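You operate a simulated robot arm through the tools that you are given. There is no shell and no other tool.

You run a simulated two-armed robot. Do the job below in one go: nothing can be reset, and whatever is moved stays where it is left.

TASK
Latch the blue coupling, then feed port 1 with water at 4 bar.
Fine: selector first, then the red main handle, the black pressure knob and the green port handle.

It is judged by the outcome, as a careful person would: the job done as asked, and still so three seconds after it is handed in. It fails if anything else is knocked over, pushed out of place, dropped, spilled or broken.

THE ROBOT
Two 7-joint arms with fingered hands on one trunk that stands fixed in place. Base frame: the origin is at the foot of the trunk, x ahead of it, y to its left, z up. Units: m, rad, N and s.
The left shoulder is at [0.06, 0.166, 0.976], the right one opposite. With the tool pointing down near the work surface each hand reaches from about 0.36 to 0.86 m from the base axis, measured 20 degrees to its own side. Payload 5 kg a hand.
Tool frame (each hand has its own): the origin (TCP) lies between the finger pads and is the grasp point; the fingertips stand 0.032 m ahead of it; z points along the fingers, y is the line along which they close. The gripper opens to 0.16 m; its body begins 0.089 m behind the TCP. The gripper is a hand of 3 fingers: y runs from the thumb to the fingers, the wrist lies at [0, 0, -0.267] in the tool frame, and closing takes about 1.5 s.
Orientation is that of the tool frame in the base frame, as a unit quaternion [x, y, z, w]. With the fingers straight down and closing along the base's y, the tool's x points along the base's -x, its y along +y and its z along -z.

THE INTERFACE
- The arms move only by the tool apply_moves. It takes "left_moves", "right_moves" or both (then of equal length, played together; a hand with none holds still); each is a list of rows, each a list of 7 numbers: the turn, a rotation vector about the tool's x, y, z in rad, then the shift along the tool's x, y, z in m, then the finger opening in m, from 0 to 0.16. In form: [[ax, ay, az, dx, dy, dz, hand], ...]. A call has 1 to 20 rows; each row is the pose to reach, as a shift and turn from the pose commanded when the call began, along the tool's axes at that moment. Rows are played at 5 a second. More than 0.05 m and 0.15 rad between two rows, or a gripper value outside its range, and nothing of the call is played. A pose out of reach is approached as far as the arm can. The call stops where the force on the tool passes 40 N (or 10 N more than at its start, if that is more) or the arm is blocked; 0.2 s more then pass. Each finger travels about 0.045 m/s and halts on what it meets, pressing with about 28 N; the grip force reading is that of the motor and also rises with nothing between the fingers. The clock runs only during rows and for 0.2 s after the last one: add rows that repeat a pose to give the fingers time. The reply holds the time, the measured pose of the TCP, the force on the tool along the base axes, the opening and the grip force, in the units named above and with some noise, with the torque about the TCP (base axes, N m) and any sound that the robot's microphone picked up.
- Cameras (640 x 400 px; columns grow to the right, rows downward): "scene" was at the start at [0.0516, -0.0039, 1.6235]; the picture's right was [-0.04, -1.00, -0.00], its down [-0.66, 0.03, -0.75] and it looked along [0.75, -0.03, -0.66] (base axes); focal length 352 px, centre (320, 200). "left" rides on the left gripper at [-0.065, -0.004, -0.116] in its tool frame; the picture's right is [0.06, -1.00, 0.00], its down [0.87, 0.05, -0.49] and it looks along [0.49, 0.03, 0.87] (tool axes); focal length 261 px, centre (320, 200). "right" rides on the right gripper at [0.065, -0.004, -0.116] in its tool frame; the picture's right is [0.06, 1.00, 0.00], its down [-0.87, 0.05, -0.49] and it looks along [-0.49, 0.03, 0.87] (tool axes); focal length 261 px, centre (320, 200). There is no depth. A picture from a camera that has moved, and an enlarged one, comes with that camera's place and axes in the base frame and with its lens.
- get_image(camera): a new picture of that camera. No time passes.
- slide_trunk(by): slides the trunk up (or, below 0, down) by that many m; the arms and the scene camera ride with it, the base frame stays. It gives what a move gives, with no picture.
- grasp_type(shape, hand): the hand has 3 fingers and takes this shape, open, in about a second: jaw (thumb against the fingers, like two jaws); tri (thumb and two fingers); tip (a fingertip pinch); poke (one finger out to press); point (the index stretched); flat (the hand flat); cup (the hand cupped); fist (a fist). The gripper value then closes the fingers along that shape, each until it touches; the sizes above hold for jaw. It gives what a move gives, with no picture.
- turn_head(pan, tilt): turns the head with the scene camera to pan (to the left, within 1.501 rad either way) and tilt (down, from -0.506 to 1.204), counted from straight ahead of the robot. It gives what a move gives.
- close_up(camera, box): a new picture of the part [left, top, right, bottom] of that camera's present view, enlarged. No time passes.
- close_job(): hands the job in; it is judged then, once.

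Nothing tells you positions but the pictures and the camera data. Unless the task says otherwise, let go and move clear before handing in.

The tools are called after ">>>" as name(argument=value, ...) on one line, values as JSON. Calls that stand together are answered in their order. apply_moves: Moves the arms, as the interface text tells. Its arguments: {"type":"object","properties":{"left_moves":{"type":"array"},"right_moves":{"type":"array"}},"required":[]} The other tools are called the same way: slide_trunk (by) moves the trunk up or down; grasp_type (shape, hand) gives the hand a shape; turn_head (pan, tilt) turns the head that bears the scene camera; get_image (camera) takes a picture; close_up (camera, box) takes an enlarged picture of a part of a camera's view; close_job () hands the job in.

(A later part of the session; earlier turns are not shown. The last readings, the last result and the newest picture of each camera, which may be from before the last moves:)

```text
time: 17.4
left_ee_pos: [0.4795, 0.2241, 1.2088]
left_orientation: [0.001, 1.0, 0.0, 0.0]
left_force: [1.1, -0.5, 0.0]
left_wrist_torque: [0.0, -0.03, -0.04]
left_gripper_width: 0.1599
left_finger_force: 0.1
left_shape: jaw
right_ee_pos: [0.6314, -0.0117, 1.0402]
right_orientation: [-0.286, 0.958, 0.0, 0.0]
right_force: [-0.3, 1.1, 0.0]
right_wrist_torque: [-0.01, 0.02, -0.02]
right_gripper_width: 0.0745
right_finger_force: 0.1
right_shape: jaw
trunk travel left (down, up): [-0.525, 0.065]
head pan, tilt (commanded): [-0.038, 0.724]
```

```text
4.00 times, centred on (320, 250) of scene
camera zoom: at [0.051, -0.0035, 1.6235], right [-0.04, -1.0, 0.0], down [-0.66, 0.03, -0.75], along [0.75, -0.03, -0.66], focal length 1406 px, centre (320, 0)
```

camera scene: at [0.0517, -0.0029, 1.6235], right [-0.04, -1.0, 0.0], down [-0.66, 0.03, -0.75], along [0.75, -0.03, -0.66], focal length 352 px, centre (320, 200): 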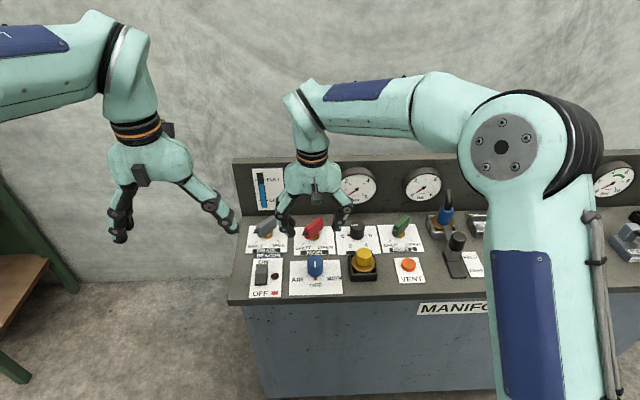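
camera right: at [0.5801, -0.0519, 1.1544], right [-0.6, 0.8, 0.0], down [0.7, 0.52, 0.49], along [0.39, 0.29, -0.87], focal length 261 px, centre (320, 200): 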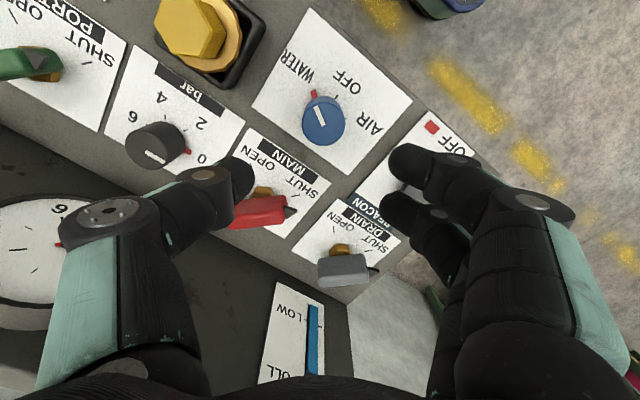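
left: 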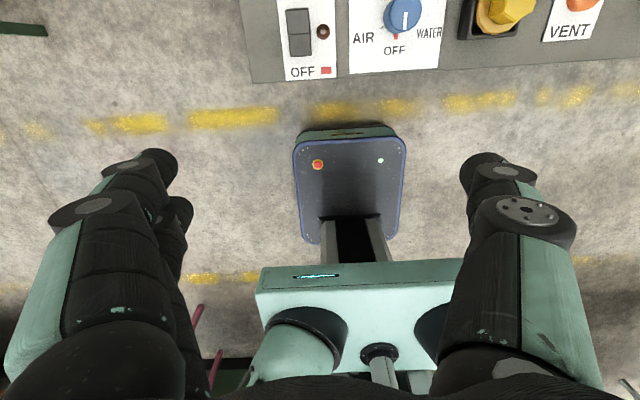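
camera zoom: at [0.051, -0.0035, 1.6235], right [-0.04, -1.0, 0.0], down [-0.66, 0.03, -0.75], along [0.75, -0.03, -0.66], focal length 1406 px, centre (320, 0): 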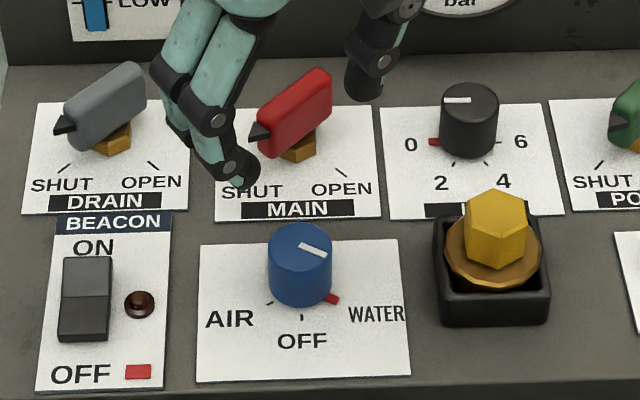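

The selector holds at WATER. Next is the red MAIN handle, with its pivot at about (0.752, -0.0145) and its bar at 45°. I'll move above it, turning the hand so the fingers close across the bar.

>>> apply_moves(right_moves=[[0, 0, 0.1365, -0.01, -0.0069, 0, 0.07], [0, 0, 0.273, -0.02, -0.0138, 0, 0.07], [0, 0, 0.4095, -0.03, -0.0206, 0, 0.065], [0, 0, 0.546, -0.04, -0.0275, 0, 0.065], [0, 0, 0.6825, -0.05, -0.0344, 0, 0.065], [0, 0, 0.819, -0.06, -0.0413, 0, 0.065], [0, 0, 0.9555, -0.07, -0.0482, 0, 0.065], [0, 0, 1.092, -0.08, -0.055, 0, 0.065], [0, 0, 1.2285, -0.09, -0.062, 0, 0.065], [0, 0, 1.365, -0.0996, -0.0688, 0.01, 0.065]])

>>> get_image(camera="right")

>>> close_up(camera="scene", box=[220, 130, 400, 270])

```text
time: 19.6
left_ee_pos: [0.4814, 0.224, 1.2067]
left_orientation: [0.0, 1.0, 0.0, 0.001]
left_force: [0.4, -0.3, 0.1]
left_wrist_torque: [0.03, 0.0, -0.01]
left_gripper_width: 0.1598
left_finger_force: 0.1
left_shape: jaw
right_ee_pos: [0.7548, -0.0159, 1.0288]
right_orientation: [0.383, 0.924, 0.0, 0.0]
right_force: [0.9, -0.4, 0.3]
right_wrist_torque: [0.04, 0.01, 0.02]
right_gripper_width: 0.0656
right_finger_force: 0.1
right_shape: jaw
trunk travel left (down, up): [-0.525, 0.065]
head pan, tilt (commanded): [-0.038, 0.724]
```

```text
taken
camera right: at [0.7052, 0.0264, 1.1438], right [0.66, 0.75, 0.0], down [0.65, -0.58, 0.49], along [0.37, -0.33, -0.87], focal length 261 px, centre (320, 200)
```

right: 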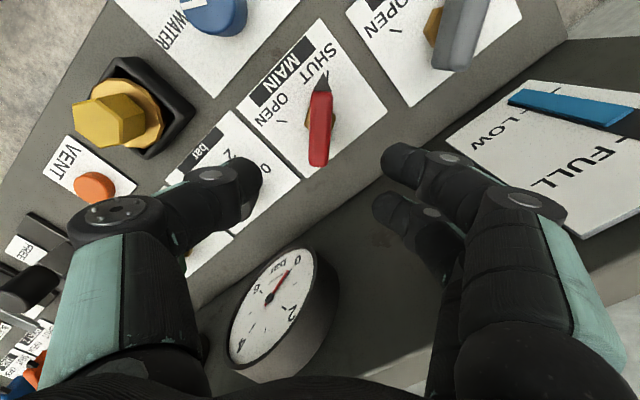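

```text
2.86 times, centred on (310, 200) of scene
camera zoom: at [0.0522, -0.0035, 1.6235], right [-0.04, -1.0, 0.0], down [-0.66, 0.03, -0.75], along [0.75, -0.03, -0.66], focal length 1004 px, centre (349, 200)
```

zoom: 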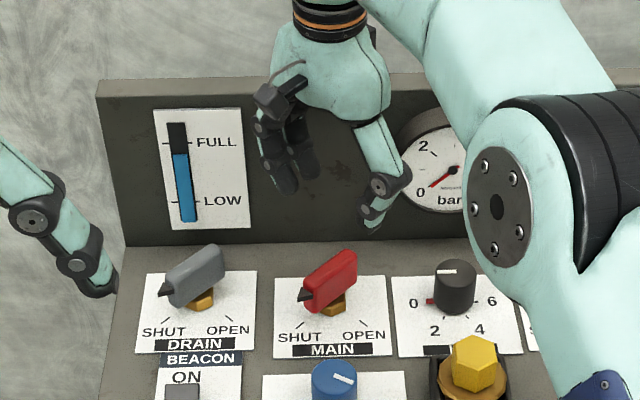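

The bar lines up with the hand. I'll zoom in to check its centre and height before going down.

>>> close_up(camera="right", box=[250, 60, 390, 190])

```text
3.08 times, centred on (320, 125) of right
camera zoom: at [0.7052, 0.0264, 1.1438], right [0.66, 0.75, 0.0], down [0.65, -0.58, 0.49], along [0.37, -0.33, -0.87], focal length 802 px, centre (320, 431)
```

zoom: 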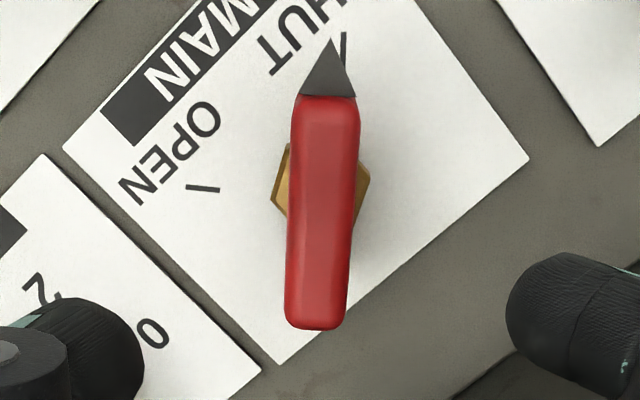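

The MAIN bar is about 0.065 m long and 0.019 m thick, spanning z≈0.887–0.915 above its nut. I'll shift 6 mm back and go down to z 0.92 so the tips stay above the nut, then close.

>>> apply_moves(right_moves=[[0, 0, 0, 0.006, 0, 0.03, 0.065], [0, 0, 0, 0.006, 0, 0.06, 0.065], [0, 0, 0, 0.006, 0, 0.09, 0.065], [0, 0, 0, 0.006, 0, 0.108, 0.065], [0, 0, 0, 0.006, 0, 0.108, 0.045], [0, 0, 0, 0.006, 0, 0.108, 0.025], [0, 0, 0, 0.006, 0, 0.108, 0.01], [0, 0, 0, 0.006, 0, 0.108, 0.005], [0, 0, 0, 0.006, 0, 0.108, 0.005]])

>>> get_image(camera="right")

>>> close_up(camera="scene", box=[220, 150, 400, 290])

```text
time: 21.6
left_ee_pos: [0.4808, 0.2244, 1.2073]
left_orientation: [0.0, 1.0, 0.0, 0.0]
left_force: [0.3, 0.8, 0.2]
left_wrist_torque: [-0.02, -0.02, -0.01]
left_gripper_width: 0.1599
left_finger_force: 0.1
left_shape: jaw
right_ee_pos: [0.7493, -0.0117, 0.9183]
right_orientation: [0.382, 0.924, 0.0, 0.0]
right_force: [-0.3, 0.4, -2.9]
right_wrist_torque: [0.06, -0.03, 0.01]
right_gripper_width: 0.0138
right_finger_force: 27.7
right_shape: jaw
trunk travel left (down, up): [-0.525, 0.065]
head pan, tilt (commanded): [-0.038, 0.724]
```

```text
taken
camera right: at [0.701, 0.0299, 1.0347], right [0.66, 0.75, 0.0], down [0.65, -0.58, 0.49], along [0.37, -0.33, -0.87], focal length 261 px, centre (320, 200)
```

right: 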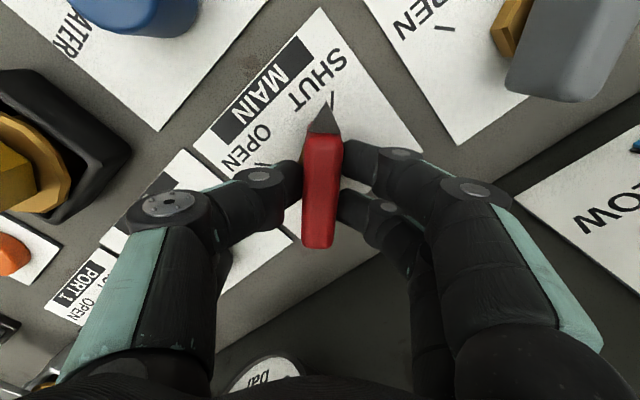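

```text
2.86 times, centred on (310, 220) of scene
camera zoom: at [0.0519, -0.0035, 1.6235], right [-0.04, -1.0, 0.0], down [-0.66, 0.03, -0.75], along [0.75, -0.03, -0.66], focal length 1004 px, centre (349, 143)
```

zoom: 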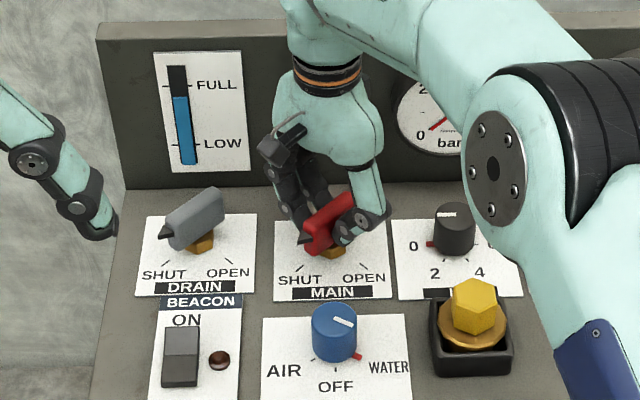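

The MAIN bar is well gripped. I'll turn it counter-clockwise, seen from above, towards OPEN.

>>> apply_moves(right_moves=[[0, 0, -0.12, 0, 0, 0, 0.005], [0, 0, -0.24, 0, 0, 0, 0.005], [0, 0, -0.36, 0, 0, 0, 0.005], [0, 0, -0.48, 0, 0, 0, 0.005], [0, 0, -0.6, 0, 0, 0, 0.005], [0, 0, -0.72, 0, 0, 0, 0.005]])

>>> get_image(camera="right")

>>> close_up(camera="scene", box=[220, 150, 400, 290])

```text
time: 23.0
left_ee_pos: [0.4808, 0.2234, 1.2078]
left_orientation: [0.001, 1.0, 0.0, 0.0]
left_force: [0.0, -0.3, -0.7]
left_wrist_torque: [0.05, -0.02, 0.01]
left_gripper_width: 0.1599
left_finger_force: 0.2
left_shape: jaw
right_ee_pos: [0.7501, -0.0114, 0.9184]
right_orientation: [0.032, 0.999, -0.001, -0.001]
right_force: [1.5, -7.6, -3.7]
right_wrist_torque: [-0.15, -0.06, -0.04]
right_gripper_width: 0.0134
right_finger_force: 28.2
right_shape: jaw
trunk travel left (down, up): [-0.525, 0.065]
head pan, tilt (commanded): [-0.038, 0.724]
```

```text
taken
camera right: at [0.6845, -0.0129, 1.0348], right [0.0, 1.0, 0.0], down [0.87, 0.0, 0.49], along [0.49, 0.0, -0.87], focal length 261 px, centre (320, 200)
```

right: 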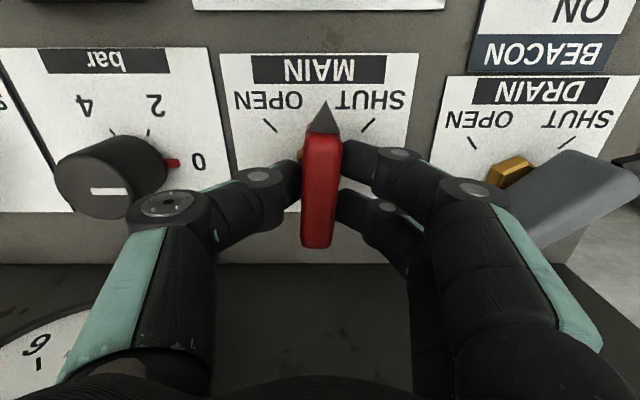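

```text
2.86 times, centred on (310, 220) of scene
camera zoom: at [0.0523, -0.0043, 1.6235], right [-0.04, -1.0, 0.0], down [-0.66, 0.03, -0.75], along [0.75, -0.03, -0.66], focal length 1004 px, centre (349, 143)
```

zoom: 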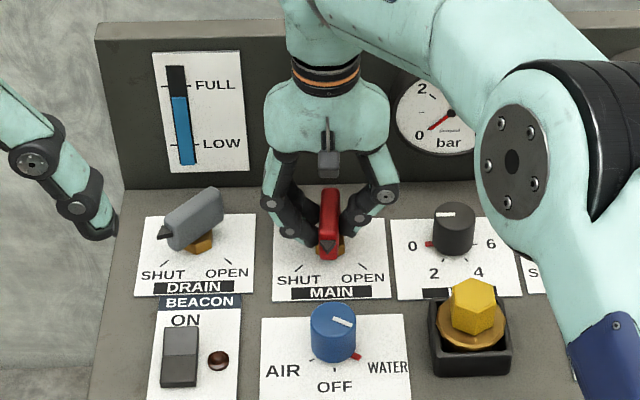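

It's halfway and turning smoothly. I'll continue to OPEN.

>>> apply_moves(right_moves=[[0, 0, -0.12, 0, 0, 0, 0.005], [0, 0, -0.24, 0, 0, 0, 0.005], [0, 0, -0.36, 0, 0, 0, 0.005], [0, 0, -0.48, 0, 0, 0, 0.005], [0, 0, -0.6, 0, 0, 0, 0.005], [0, 0, -0.72, 0, 0, 0, 0.005], [0, 0, -0.8, 0, 0, 0, 0.005]])

>>> get_image(camera="right")

>>> close_up(camera="scene", box=[220, 150, 400, 290])

```text
time: 24.6
left_ee_pos: [0.4814, 0.2235, 1.2074]
left_orientation: [0.0, 1.0, 0.0, 0.0]
left_force: [-0.1, 1.1, -0.5]
left_wrist_torque: [0.01, -0.01, 0.01]
left_gripper_width: 0.16
left_finger_force: 0.1
left_shape: jaw
right_ee_pos: [0.7495, -0.0119, 0.9198]
right_orientation: [-0.361, 0.933, 0.0, -0.001]
right_force: [2.7, -10.6, -3.1]
right_wrist_torque: [-0.25, -0.07, -0.05]
right_gripper_width: 0.0135
right_finger_force: 28.6
right_shape: jaw
trunk travel left (down, up): [-0.525, 0.065]
head pan, tilt (commanded): [-0.038, 0.724]
```

```text
taken
camera right: at [0.7037, -0.0598, 1.0348], right [-0.72, 0.7, 0.0], down [0.61, 0.62, 0.49], along [0.34, 0.35, -0.87], focal length 261 px, centre (320, 200)
```

right: 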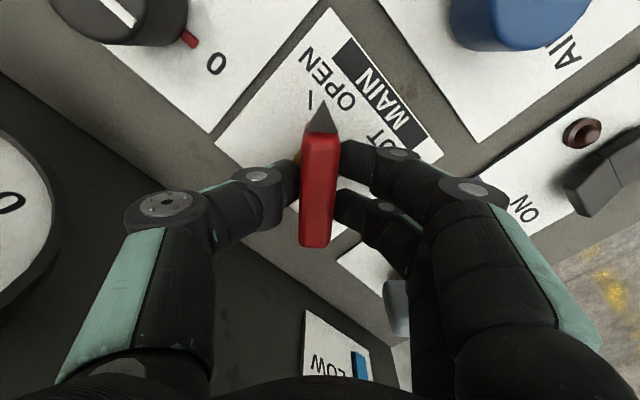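

```text
2.86 times, centred on (310, 220) of scene
camera zoom: at [0.0523, -0.0048, 1.6235], right [-0.04, -1.0, 0.0], down [-0.66, 0.03, -0.75], along [0.75, -0.03, -0.66], focal length 1004 px, centre (349, 143)
```

zoom: 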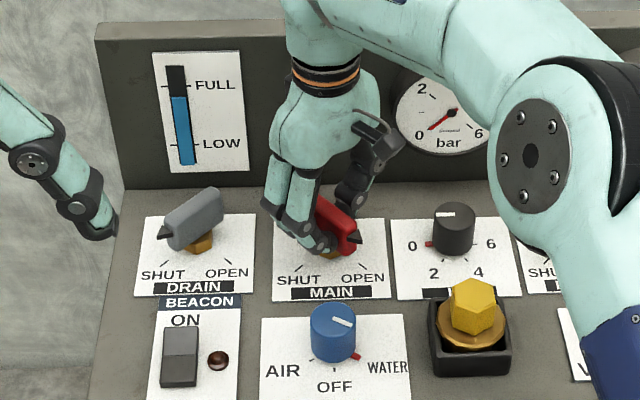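

The pointer is nearly at the OPEN tick. I'll turn slightly more to reach the end.

>>> apply_moves(right_moves=[[0, 0, -0.05, 0, 0, 0, 0.005], [0, 0, -0.09, 0, 0, 0, 0.005], [0, 0, -0.09, 0, 0, 0, 0.005]])

>>> close_up(camera="right", box=[240, 30, 420, 170])

>>> close_up(camera="scene", box=[270, 200, 350, 260])

```text
time: 25.4
left_ee_pos: [0.4812, 0.2226, 1.2069]
left_orientation: [0.0, 1.0, 0.001, 0.0]
left_force: [-1.1, 0.1, 0.2]
left_wrist_torque: [0.02, 0.02, 0.01]
left_gripper_width: 0.1601
left_finger_force: 0.0
left_shape: jaw
right_ee_pos: [0.7487, -0.0121, 0.9192]
right_orientation: [-0.4, 0.916, -0.001, 0.001]
right_force: [3.0, -10.1, -2.7]
right_wrist_torque: [-0.21, -0.1, -0.24]
right_gripper_width: 0.0134
right_finger_force: 28.1
right_shape: jaw
trunk travel left (down, up): [-0.525, 0.065]
head pan, tilt (commanded): [-0.038, 0.724]
```

```text
2.86 times, centred on (330, 100) of right
camera zoom: at [0.7079, -0.0639, 1.0348], right [-0.78, 0.63, 0.0], down [0.55, 0.68, 0.49], along [0.31, 0.38, -0.87], focal length 745 px, centre (291, 486)
```

zoom: 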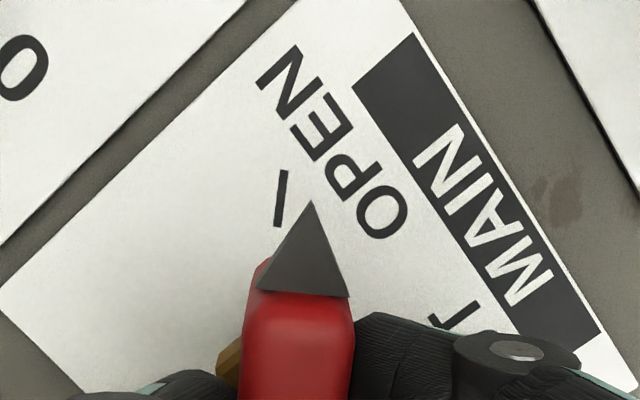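

```text
6.67 times, centred on (310, 230) of scene
camera zoom: at [0.0522, -0.0047, 1.6235], right [-0.04, -1.0, 0.0], down [-0.66, 0.03, -0.75], along [0.75, -0.03, -0.66], focal length 2343 px, centre (387, 0)
```

zoom: 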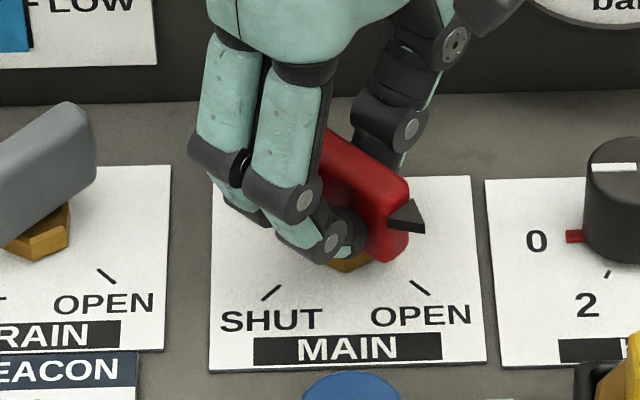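

The torque has risen at the end stop and the pointer is at OPEN. I'll release the MAIN handle and lift clear.

>>> apply_moves(right_moves=[[0, 0, 0.03, 0, 0, 0, 0.02], [0, 0, 0.03, 0, 0, 0, 0.045], [0, 0, 0.03, 0, 0, 0, 0.06], [0, 0, 0.03, 0, 0, 0, 0.06], [0, 0, 0.03, 0, 0, -0.02, 0.06], [0, 0, 0.03, 0, 0, -0.06, 0.06], [0, 0, 0.03, 0, 0, -0.11, 0.06], [0, 0, 0.03, 0, 0, -0.15, 0.06]])

>>> get_image(camera="right")

>>> close_up(camera="scene", box=[230, 150, 430, 310])

```text
time: 27.2
left_ee_pos: [0.4803, 0.2243, 1.2064]
left_orientation: [0.0, 1.0, 0.0, 0.0]
left_force: [-0.8, 0.2, -0.1]
left_wrist_torque: [-0.02, 0.01, -0.01]
left_gripper_width: 0.1599
left_finger_force: 0.0
left_shape: jaw
right_ee_pos: [0.7502, -0.0102, 1.0682]
right_orientation: [-0.388, 0.922, 0.0, -0.001]
right_force: [0.2, 0.4, 0.2]
right_wrist_torque: [-0.04, -0.01, 0.0]
right_gripper_width: 0.0595
right_finger_force: 0.1
right_shape: jaw
trunk travel left (down, up): [-0.525, 0.065]
head pan, tilt (commanded): [-0.038, 0.724]
```

```text
taken
camera right: at [0.7074, -0.0615, 1.1823], right [-0.76, 0.65, 0.0], down [0.57, 0.66, 0.49], along [0.32, 0.37, -0.87], focal length 261 px, centre (320, 200)
```

right: 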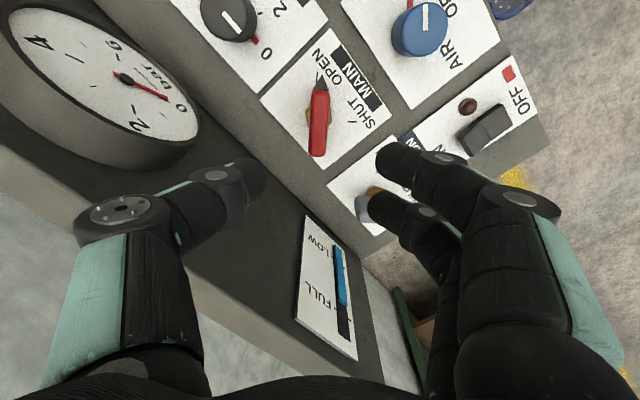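

```text
2.50 times, centred on (330, 230) of scene
camera zoom: at [0.0513, -0.0034, 1.6235], right [-0.04, -1.0, 0.0], down [-0.66, 0.03, -0.75], along [0.75, -0.03, -0.66], focal length 879 px, centre (295, 125)
```

zoom: 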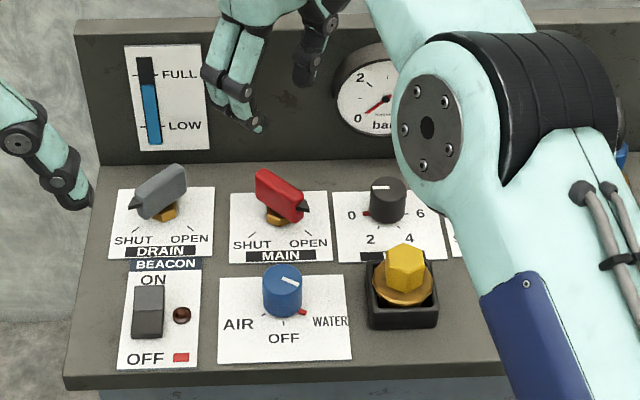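

MAIN is at OPEN and the selector is still at WATER. The pressure knob is next, at about (0.754, -0.138). I'll move above it with the hand at -30°.

>>> apply_moves(right_moves=[[0, 0, 0.132, 0.0, 0.0, 0, 0.065], [0, 0, 0.264, 0.0, 0.0, 0, 0.07], [0, 0, 0.396, 0.01, -0.0104, 0, 0.07], [0, 0, 0.528, 0.02, -0.0208, 0, 0.07], [0, 0, 0.66, 0.03, -0.0312, 0, 0.07], [0, 0, 0.792, 0.045, -0.0468, 0, 0.07], [0, 0, 0.924, 0.06, -0.0624, 0, 0.07], [0, 0, 1.056, 0.07, -0.0728, 0, 0.07], [0, 0, 1.188, 0.08, -0.083, 0, 0.07], [0, 0, 1.319, 0.0886, -0.0922, 0, 0.07], [0, 0, 1.319, 0.0886, -0.0922, 0, 0.07]])

>>> get_image(camera="right")

>>> get_image(camera="scene")

```text
time: 29.6
left_ee_pos: [0.4809, 0.2239, 1.2078]
left_orientation: [0.001, 1.0, 0.001, 0.001]
left_force: [0.1, -0.3, 0.3]
left_wrist_torque: [0.01, 0.03, 0.02]
left_gripper_width: 0.1598
left_finger_force: 0.1
left_shape: jaw
right_ee_pos: [0.749, -0.1395, 1.0701]
right_orientation: [0.259, 0.966, 0.0, 0.0]
right_force: [0.2, -0.1, -0.2]
right_wrist_torque: [0.01, 0.01, 0.02]
right_gripper_width: 0.0693
right_finger_force: 0.1
right_shape: jaw
trunk travel left (down, up): [-0.525, 0.065]
head pan, tilt (commanded): [-0.038, 0.724]
```

```text
taken
camera right: at [0.692, -0.1116, 1.1855], right [0.45, 0.89, 0.0], down [0.78, -0.39, 0.49], along [0.44, -0.22, -0.87], focal length 261 px, centre (320, 200)
```

right: 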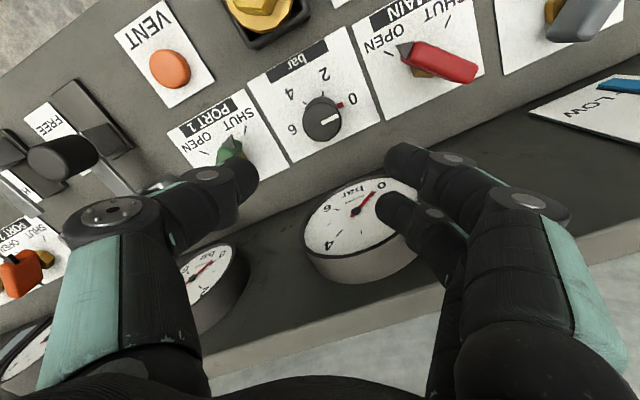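

```text
taken
camera scene: at [0.0517, -0.0035, 1.6235], right [-0.04, -1.0, 0.0], down [-0.66, 0.03, -0.75], along [0.75, -0.03, -0.66], focal length 352 px, centre (320, 200)
```

scene: 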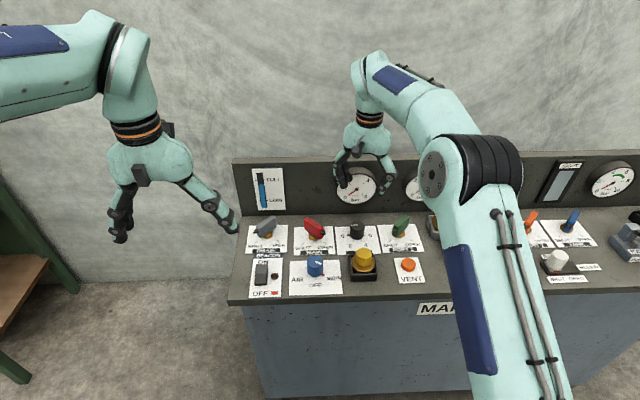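

I'll zoom in on the pressure knob and its scale.

>>> close_up(camera="right", box=[250, 60, 390, 160])

>>> close_up(camera="right", box=[290, 160, 440, 290])

```text
4.00 times, centred on (320, 110) of right
camera zoom: at [0.692, -0.1116, 1.1855], right [0.45, 0.89, 0.0], down [0.78, -0.39, 0.49], along [0.44, -0.22, -0.87], focal length 1043 px, centre (320, 560)
```

zoom: 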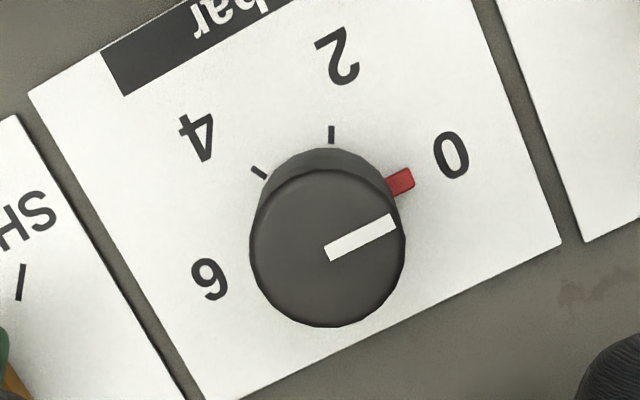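

```text
3.08 times, centred on (365, 225) of right
camera zoom: at [0.692, -0.1116, 1.1855], right [0.45, 0.89, 0.0], down [0.78, -0.39, 0.49], along [0.44, -0.22, -0.87], focal length 802 px, centre (182, 123)
```

zoom: 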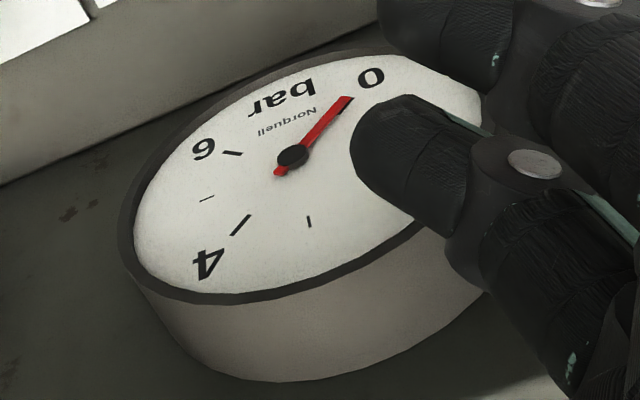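

The 2 and 4 ticks sit 60° and 120° round from 0, so 4 bar is about a 120° counter-clockwise turn. I'll do it in two 60° grips to keep the fingers away from the gauge, starting with a partial descent.

>>> apply_moves(right_moves=[[0, 0, -0.087, 0, 0.0015, 0.03, 0.062], [0, 0, -0.087, 0, 0.0015, 0.06, 0.06], [0, 0, -0.087, 0, 0.0015, 0.09, 0.06], [0, 0, -0.087, 0, 0.0015, 0.12, 0.06]])

>>> get_image(camera="right")

>>> close_up(camera="scene", box=[280, 110, 460, 290])

>>> get_image(camera="left")

```text
time: 30.6
left_ee_pos: [0.4808, 0.2239, 1.2082]
left_orientation: [0.0, 1.0, 0.0, 0.0]
left_force: [0.4, 0.4, -0.5]
left_wrist_torque: [0.0, 0.02, -0.01]
left_gripper_width: 0.1598
left_finger_force: 0.0
left_shape: jaw
right_ee_pos: [0.7544, -0.1401, 0.9482]
right_orientation: [0.217, 0.976, 0.0, 0.001]
right_force: [0.7, -0.5, 0.5]
right_wrist_torque: [0.0, -0.01, -0.03]
right_gripper_width: 0.0604
right_finger_force: 0.2
right_shape: jaw
trunk travel left (down, up): [-0.525, 0.065]
head pan, tilt (commanded): [-0.038, 0.724]
```

```text
taken
camera right: at [0.6946, -0.1163, 1.0634], right [0.37, 0.93, 0.0], down [0.81, -0.32, 0.49], along [0.46, -0.18, -0.87], focal length 261 px, centre (320, 200)
```

right: 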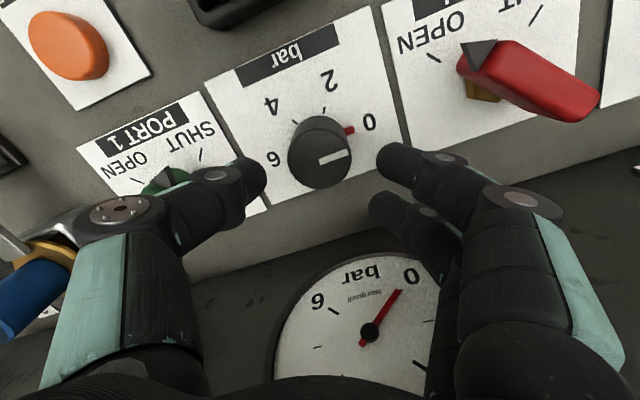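

```text
2.22 times, centred on (370, 200) of scene
camera zoom: at [0.0521, -0.0039, 1.6236], right [-0.04, -1.0, 0.0], down [-0.66, 0.03, -0.75], along [0.75, -0.03, -0.66], focal length 781 px, centre (209, 200)
```

zoom: 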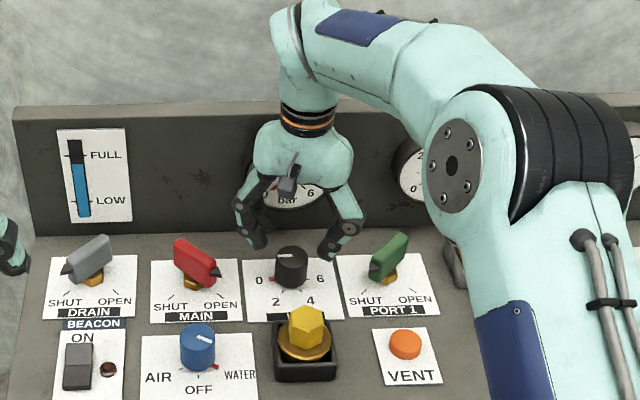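

```text
taken
camera left: at [0.5462, 0.2199, 1.3229], right [-0.06, -1.0, 0.0], down [-0.87, 0.05, 0.49], along [-0.49, 0.03, -0.87], focal length 261 px, centre (320, 200)
```

left: 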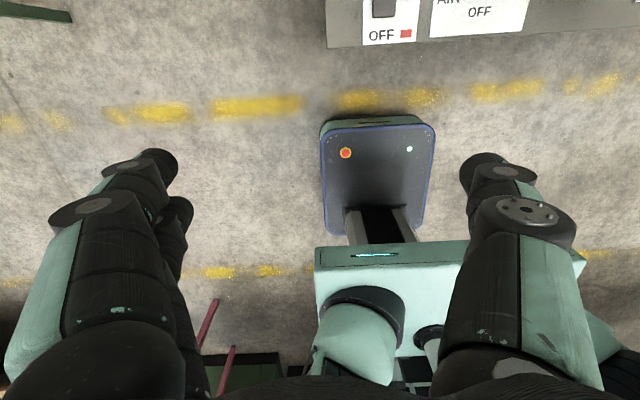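

I'll zoom in to fine-centre before the last part of the descent.

>>> close_up(camera="right", box=[240, 90, 400, 210])

```text
3.33 times, centred on (320, 150) of right
camera zoom: at [0.6946, -0.1163, 1.0634], right [0.37, 0.93, 0.0], down [0.81, -0.32, 0.49], along [0.46, -0.18, -0.87], focal length 869 px, centre (320, 367)
```

zoom: 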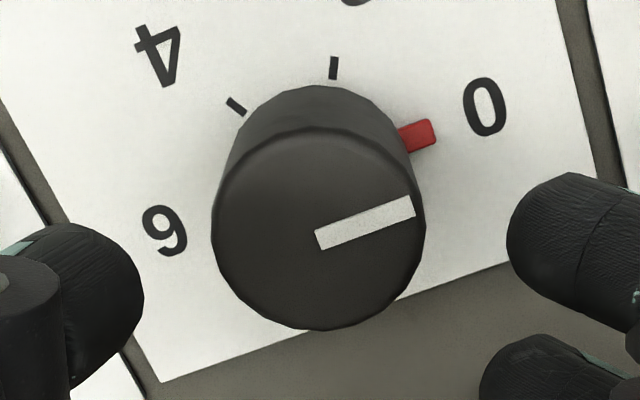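

The knob centre is 5 mm nearer than the hand axis, so I'll correct that, go down and close on it.

>>> apply_moves(right_moves=[[0, 0, 0, 0.005, -0.0007, 0.015, 0.06], [0, 0, 0, 0.005, -0.0007, 0.035, 0.06], [0, 0, 0, 0.005, -0.0007, 0.048, 0.06], [0, 0, 0, 0.005, -0.0007, 0.048, 0.045], [0, 0, 0, 0.005, -0.0007, 0.048, 0.03], [0, 0, 0, 0.005, -0.0007, 0.048, 0.02], [0, 0, 0, 0.005, -0.0007, 0.048, 0.02]])

>>> get_image(camera="right")

>>> close_up(camera="scene", box=[280, 110, 460, 290])

```text
time: 32.2
left_ee_pos: [0.4819, 0.2242, 1.2062]
left_orientation: [0.0, 1.0, 0.0, -0.001]
left_force: [0.6, 0.2, -0.1]
left_wrist_torque: [0.02, 0.0, 0.01]
left_gripper_width: 0.1597
left_finger_force: 0.1
left_shape: jaw
right_ee_pos: [0.75, -0.1356, 0.9012]
right_orientation: [0.217, 0.976, -0.001, 0.0]
right_force: [-1.3, -3.0, -3.8]
right_wrist_torque: [-0.06, 0.0, 0.13]
right_gripper_width: 0.0312
right_finger_force: 28.4
right_shape: jaw
trunk travel left (down, up): [-0.525, 0.065]
head pan, tilt (commanded): [-0.038, 0.724]
```

```text
taken
camera right: at [0.6898, -0.1134, 1.016], right [0.37, 0.93, 0.0], down [0.81, -0.32, 0.49], along [0.46, -0.18, -0.87], focal length 261 px, centre (320, 200)
```

right: 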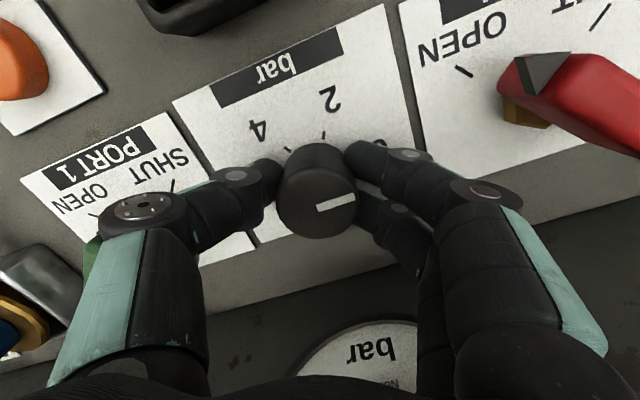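

```text
2.22 times, centred on (370, 200) of scene
camera zoom: at [0.0518, -0.004, 1.6235], right [-0.04, -1.0, 0.0], down [-0.66, 0.03, -0.75], along [0.75, -0.03, -0.66], focal length 781 px, centre (209, 200)
```

zoom: 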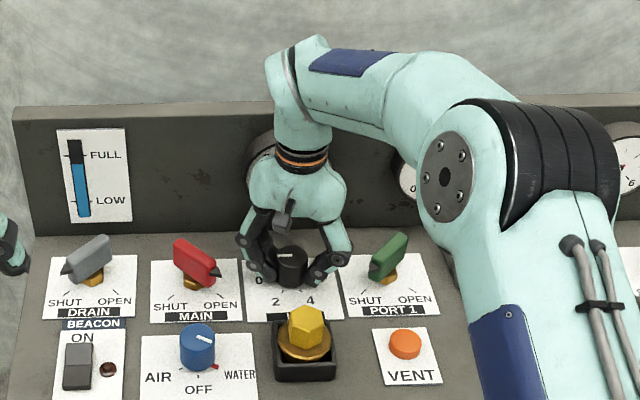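

The knob is gripped. I'll turn it 60° counter-clockwise.

>>> apply_moves(right_moves=[[0, 0, -0.12, 0, 0, 0, 0.02], [0, 0, -0.24, 0, 0, 0, 0.02], [0, 0, -0.36, 0, 0, 0, 0.02], [0, 0, -0.48, 0, 0, 0, 0.02], [0, 0, -0.6, 0, 0, 0, 0.02], [0, 0, -0.72, 0, 0, 0, 0.02], [0, 0, -0.84, 0, 0, 0, 0.02], [0, 0, -0.96, 0, 0, 0, 0.02], [0, 0, -1.05, 0, 0, 0, 0.02]])

>>> get_image(camera="right")

>>> close_up(camera="scene", box=[280, 110, 460, 290])

```text
time: 34.2
left_ee_pos: [0.4821, 0.2226, 1.2083]
left_orientation: [-0.001, 1.0, 0.0, 0.0]
left_force: [0.1, 0.0, 0.0]
left_wrist_torque: [-0.01, 0.03, 0.04]
left_gripper_width: 0.1597
left_finger_force: 0.0
left_shape: jaw
right_ee_pos: [0.7485, -0.1358, 0.9025]
right_orientation: [-0.303, 0.953, 0.0, 0.001]
right_force: [4.7, -5.5, -9.4]
right_wrist_torque: [-0.12, -0.06, -0.02]
right_gripper_width: 0.0309
right_finger_force: 27.5
right_shape: jaw
trunk travel left (down, up): [-0.525, 0.065]
head pan, tilt (commanded): [-0.038, 0.724]
```

```text
taken
camera right: at [0.6982, -0.1787, 1.0163], right [-0.63, 0.78, 0.0], down [0.68, 0.55, 0.49], along [0.38, 0.31, -0.87], focal length 261 px, centre (320, 200)
```

right: 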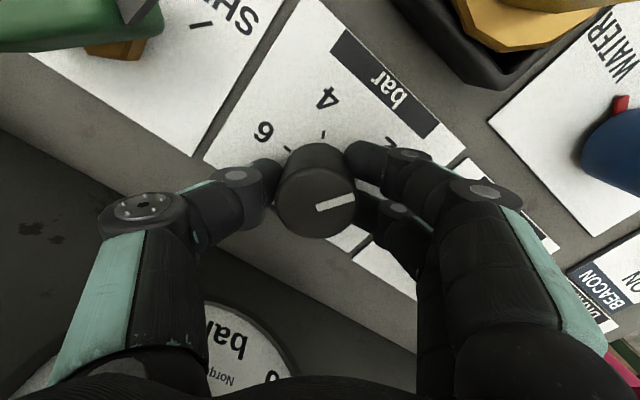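

```text
2.22 times, centred on (370, 200) of scene
camera zoom: at [0.0529, -0.0045, 1.6235], right [-0.04, -1.0, 0.0], down [-0.66, 0.03, -0.75], along [0.75, -0.03, -0.66], focal length 781 px, centre (209, 200)
```

zoom: 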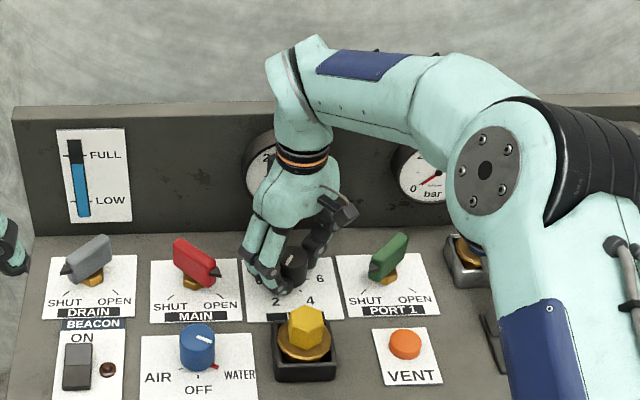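

The first 60° is done. I'll open, lift clear and see where the knob and gauge stand before gripping again.

>>> apply_moves(right_moves=[[0, 0, 0, 0, 0, 0, 0.04], [0, 0, 0, 0, 0, 0, 0.06], [0, 0, 0, 0, 0, 0, 0.06], [0, 0, 0, 0, 0, -0.015, 0.06], [0, 0, 0, 0, 0, -0.035, 0.06], [0, 0, 0, 0, 0, -0.05, 0.06]])

>>> get_image(camera="right")

>>> close_up(camera="scene", box=[280, 110, 460, 290])

```text
time: 35.6
left_ee_pos: [0.4807, 0.2245, 1.2082]
left_orientation: [0.0, 1.0, 0.0, 0.0]
left_force: [-0.4, -0.2, 0.5]
left_wrist_torque: [-0.02, -0.03, -0.03]
left_gripper_width: 0.1598
left_finger_force: 0.0
left_shape: jaw
right_ee_pos: [0.7463, -0.1366, 0.9524]
right_orientation: [-0.301, 0.954, 0.0, 0.001]
right_force: [0.8, -0.7, 0.4]
right_wrist_torque: [-0.01, -0.03, 0.0]
right_gripper_width: 0.0595
right_finger_force: 0.0
right_shape: jaw
trunk travel left (down, up): [-0.525, 0.065]
head pan, tilt (commanded): [-0.038, 0.724]
```

```text
taken
camera right: at [0.6971, -0.178, 1.0676], right [-0.63, 0.78, 0.0], down [0.68, 0.54, 0.49], along [0.38, 0.31, -0.87], focal length 261 px, centre (320, 200)
```

right: 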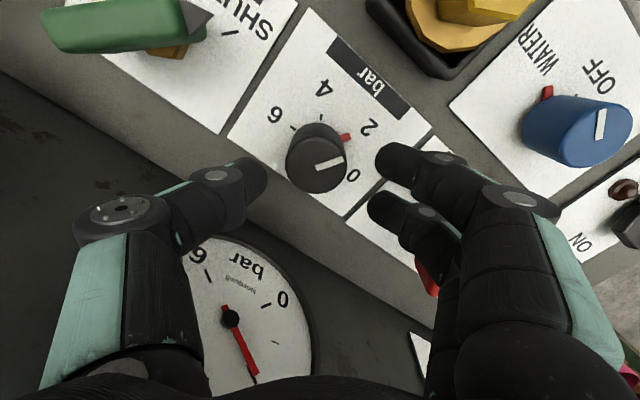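

```text
2.22 times, centred on (370, 200) of scene
camera zoom: at [0.0514, -0.0038, 1.6235], right [-0.04, -1.0, 0.0], down [-0.66, 0.03, -0.75], along [0.75, -0.03, -0.66], focal length 781 px, centre (209, 200)
```

zoom: 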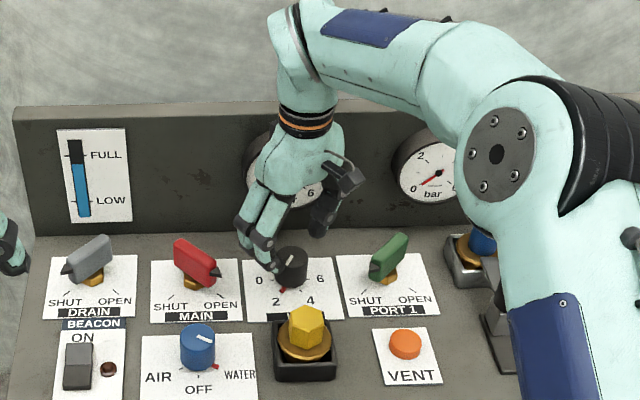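

The marker is at 2 and the gauge is rising with it. I'll turn the hand back 60° above the knob for the second grip.

>>> apply_moves(right_moves=[[0, 0, 0.12, 0, 0, -0.005, 0.06], [0, 0, 0.24, 0, 0, -0.005, 0.06], [0, 0, 0.36, 0, 0, -0.005, 0.06], [0, 0, 0.48, 0, 0, -0.005, 0.06], [0, 0, 0.6, 0, 0, -0.005, 0.06], [0, 0, 0.72, 0, 0, -0.005, 0.06], [0, 0, 0.84, 0, 0, -0.005, 0.06], [0, 0, 0.96, 0, 0, -0.005, 0.06], [0, 0, 1.05, 0, 0, -0.005, 0.06]])

>>> close_up(camera="right", box=[240, 90, 400, 210])

>>> get_image(camera="right")

```text
time: 37.6
left_ee_pos: [0.4802, 0.2251, 1.2069]
left_orientation: [0.0, 1.0, 0.0, 0.001]
left_force: [0.1, -0.3, -0.5]
left_wrist_torque: [-0.01, -0.01, 0.03]
left_gripper_width: 0.1598
left_finger_force: 0.0
left_shape: jaw
right_ee_pos: [0.7485, -0.1346, 0.9575]
right_orientation: [0.217, 0.976, 0.0, 0.0]
right_force: [-0.2, 0.1, 0.1]
right_wrist_torque: [-0.02, 0.03, 0.03]
right_gripper_width: 0.0595
right_finger_force: 0.0
right_shape: jaw
trunk travel left (down, up): [-0.525, 0.065]
head pan, tilt (commanded): [-0.038, 0.724]
```

```text
3.33 times, centred on (320, 150) of right
camera zoom: at [0.6879, -0.1122, 1.0726], right [0.37, 0.93, 0.0], down [0.81, -0.32, 0.49], along [0.46, -0.18, -0.87], focal length 869 px, centre (320, 367)
```

zoom: 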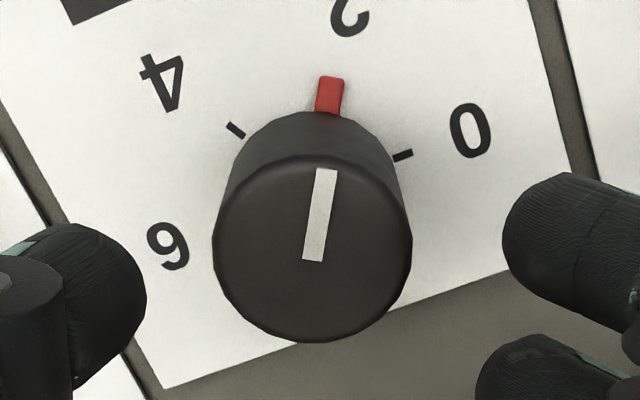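

```text
taken
camera right: at [0.6879, -0.1122, 1.0726], right [0.37, 0.93, 0.0], down [0.81, -0.32, 0.49], along [0.46, -0.18, -0.87], focal length 261 px, centre (320, 200)
```

right: 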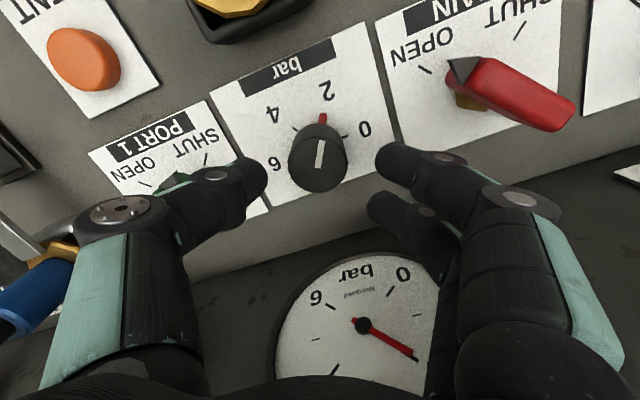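

The knob marker is exactly on 2 and gauge 1 reads about 2 bar, so the dial and gauge agree. I'll go down, grip again and turn another 60°.

>>> apply_moves(right_moves=[[0, 0, 0, -0.002, -0.0016, 0.02, 0.06], [0, 0, 0, -0.002, -0.0016, 0.04, 0.06], [0, 0, 0, -0.002, -0.0016, 0.056, 0.06], [0, 0, 0, -0.002, -0.0016, 0.056, 0.045], [0, 0, 0, -0.002, -0.0016, 0.056, 0.03], [0, 0, 0, -0.002, -0.0016, 0.056, 0.02], [0, 0, 0, -0.002, -0.0016, 0.056, 0.02]])

>>> apply_moves(right_moves=[[0, 0, -0.12, 0, 0, 0, 0.02], [0, 0, -0.24, 0, 0, 0, 0.02], [0, 0, -0.36, 0, 0, 0, 0.02], [0, 0, -0.48, 0, 0, 0, 0.02], [0, 0, -0.6, 0, 0, 0, 0.02], [0, 0, -0.72, 0, 0, 0, 0.02], [0, 0, -0.84, 0, 0, 0, 0.02], [0, 0, -0.96, 0, 0, 0, 0.02], [0, 0, -1.04, 0, 0, 0, 0.02]])

>>> get_image(camera="right")

>>> close_up(camera="right", box=[220, 60, 400, 200])

>>> close_up(camera="scene", box=[280, 110, 460, 290])

```text
time: 39.2
left_ee_pos: [0.4807, 0.2236, 1.2069]
left_orientation: [0.0, 1.0, -0.001, 0.0]
left_force: [0.3, 0.2, 0.1]
left_wrist_torque: [0.0, 0.03, 0.03]
left_gripper_width: 0.1599
left_finger_force: 0.0
left_shape: jaw
right_ee_pos: [0.7481, -0.1368, 0.9016]
right_orientation: [0.217, 0.976, -0.001, 0.0]
right_force: [-0.4, -1.3, -1.7]
right_wrist_torque: [0.02, 0.01, -0.01]
right_gripper_width: 0.0309
right_finger_force: 28.0
right_shape: jaw
trunk travel left (down, up): [-0.525, 0.065]
head pan, tilt (commanded): [-0.038, 0.724]
```

```text
time: 41.2
left_ee_pos: [0.4806, 0.2235, 1.207]
left_orientation: [-0.001, 1.0, 0.001, 0.0]
left_force: [0.2, -0.5, -0.7]
left_wrist_torque: [0.01, 0.0, 0.0]
left_gripper_width: 0.1598
left_finger_force: 0.0
left_shape: jaw
right_ee_pos: [0.7488, -0.1387, 0.9008]
right_orientation: [-0.298, 0.955, 0.0, 0.001]
right_force: [-2.8, -1.0, -4.4]
right_wrist_torque: [-0.01, 0.06, 0.0]
right_gripper_width: 0.0306
right_finger_force: 28.3
right_shape: jaw
trunk travel left (down, up): [-0.525, 0.065]
head pan, tilt (commanded): [-0.038, 0.724]
```

```text
taken
camera right: at [0.6981, -0.1802, 1.016], right [-0.62, 0.79, 0.0], down [0.68, 0.54, 0.49], along [0.39, 0.3, -0.87], focal length 261 px, centre (320, 200)
```

right: 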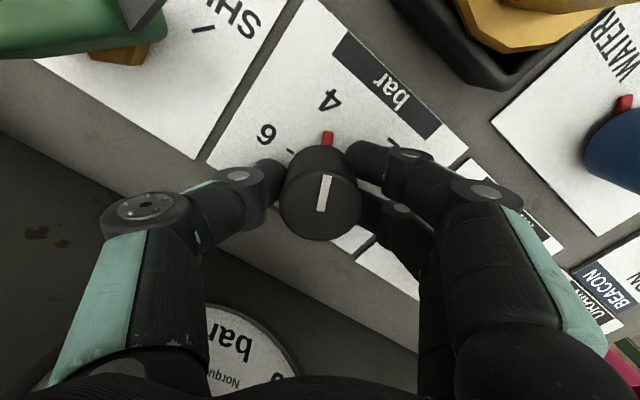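

```text
2.86 times, centred on (310, 130) of right
camera zoom: at [0.6981, -0.1802, 1.016], right [-0.62, 0.79, 0.0], down [0.68, 0.54, 0.49], along [0.39, 0.3, -0.87], focal length 745 px, centre (349, 400)
```

zoom: 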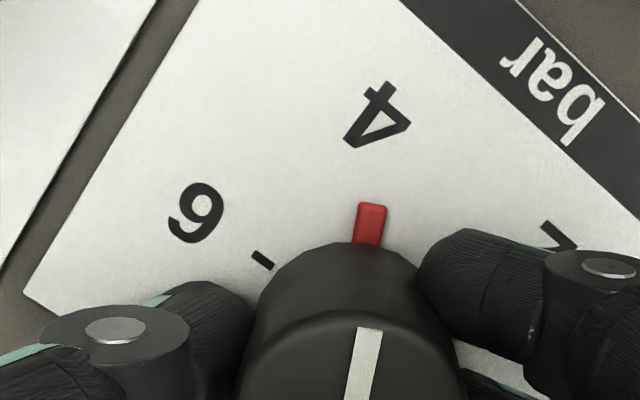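

```text
2.22 times, centred on (370, 200) of scene
camera zoom: at [0.0518, -0.004, 1.6235], right [-0.04, -1.0, 0.0], down [-0.66, 0.03, -0.75], along [0.75, -0.03, -0.66], focal length 781 px, centre (209, 200)
```

zoom: 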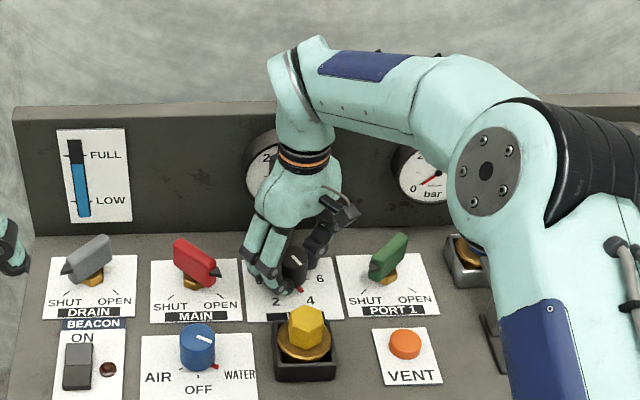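

The marker is on 4. I'll release, lift clear and read gauge 1 closely.

>>> apply_moves(right_moves=[[0, 0, 0, 0, 0, 0, 0.04], [0, 0, 0, 0, 0, 0, 0.06], [0, 0, 0, 0, 0, 0, 0.06], [0, 0, 0, 0, 0, -0.02, 0.06], [0, 0, 0, 0, 0, -0.06, 0.06], [0, 0, 0, 0, 0, -0.11, 0.06], [0, 0, 0, 0, 0, -0.16, 0.06]])

>>> get_image(camera="right")

>>> close_up(camera="scene", box=[280, 110, 460, 290])

```text
time: 42.8
left_ee_pos: [0.48, 0.2232, 1.2071]
left_orientation: [0.0, 1.0, 0.0, 0.0]
left_force: [0.2, 0.4, 0.2]
left_wrist_torque: [0.01, 0.02, -0.03]
left_gripper_width: 0.1596
left_finger_force: 0.1
left_shape: jaw
right_ee_pos: [0.7468, -0.1396, 1.0637]
right_orientation: [-0.298, 0.955, 0.0, 0.0]
right_force: [0.1, 0.3, -0.1]
right_wrist_torque: [0.01, 0.0, 0.03]
right_gripper_width: 0.0594
right_finger_force: 0.1
right_shape: jaw
trunk travel left (down, up): [-0.525, 0.065]
head pan, tilt (commanded): [-0.038, 0.724]
```

```text
taken
camera right: at [0.6954, -0.1812, 1.1791], right [-0.62, 0.79, 0.0], down [0.69, 0.54, 0.49], along [0.39, 0.3, -0.87], focal length 261 px, centre (320, 200)
```

right: 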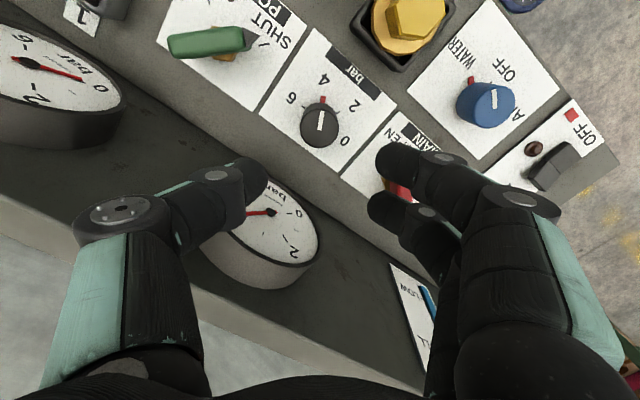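

```text
2.22 times, centred on (370, 200) of scene
camera zoom: at [0.051, -0.0036, 1.6235], right [-0.04, -1.0, 0.0], down [-0.66, 0.03, -0.75], along [0.75, -0.03, -0.66], focal length 781 px, centre (209, 200)
```

zoom: 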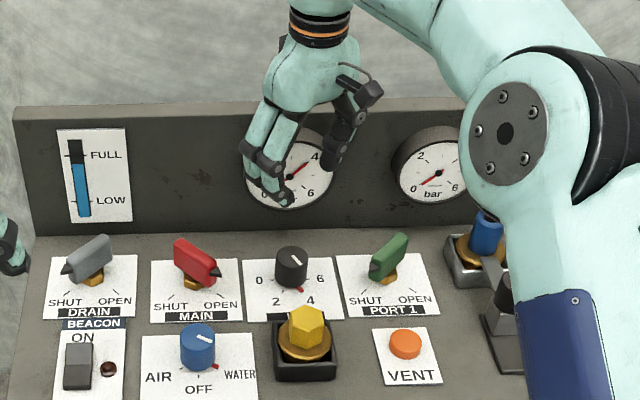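

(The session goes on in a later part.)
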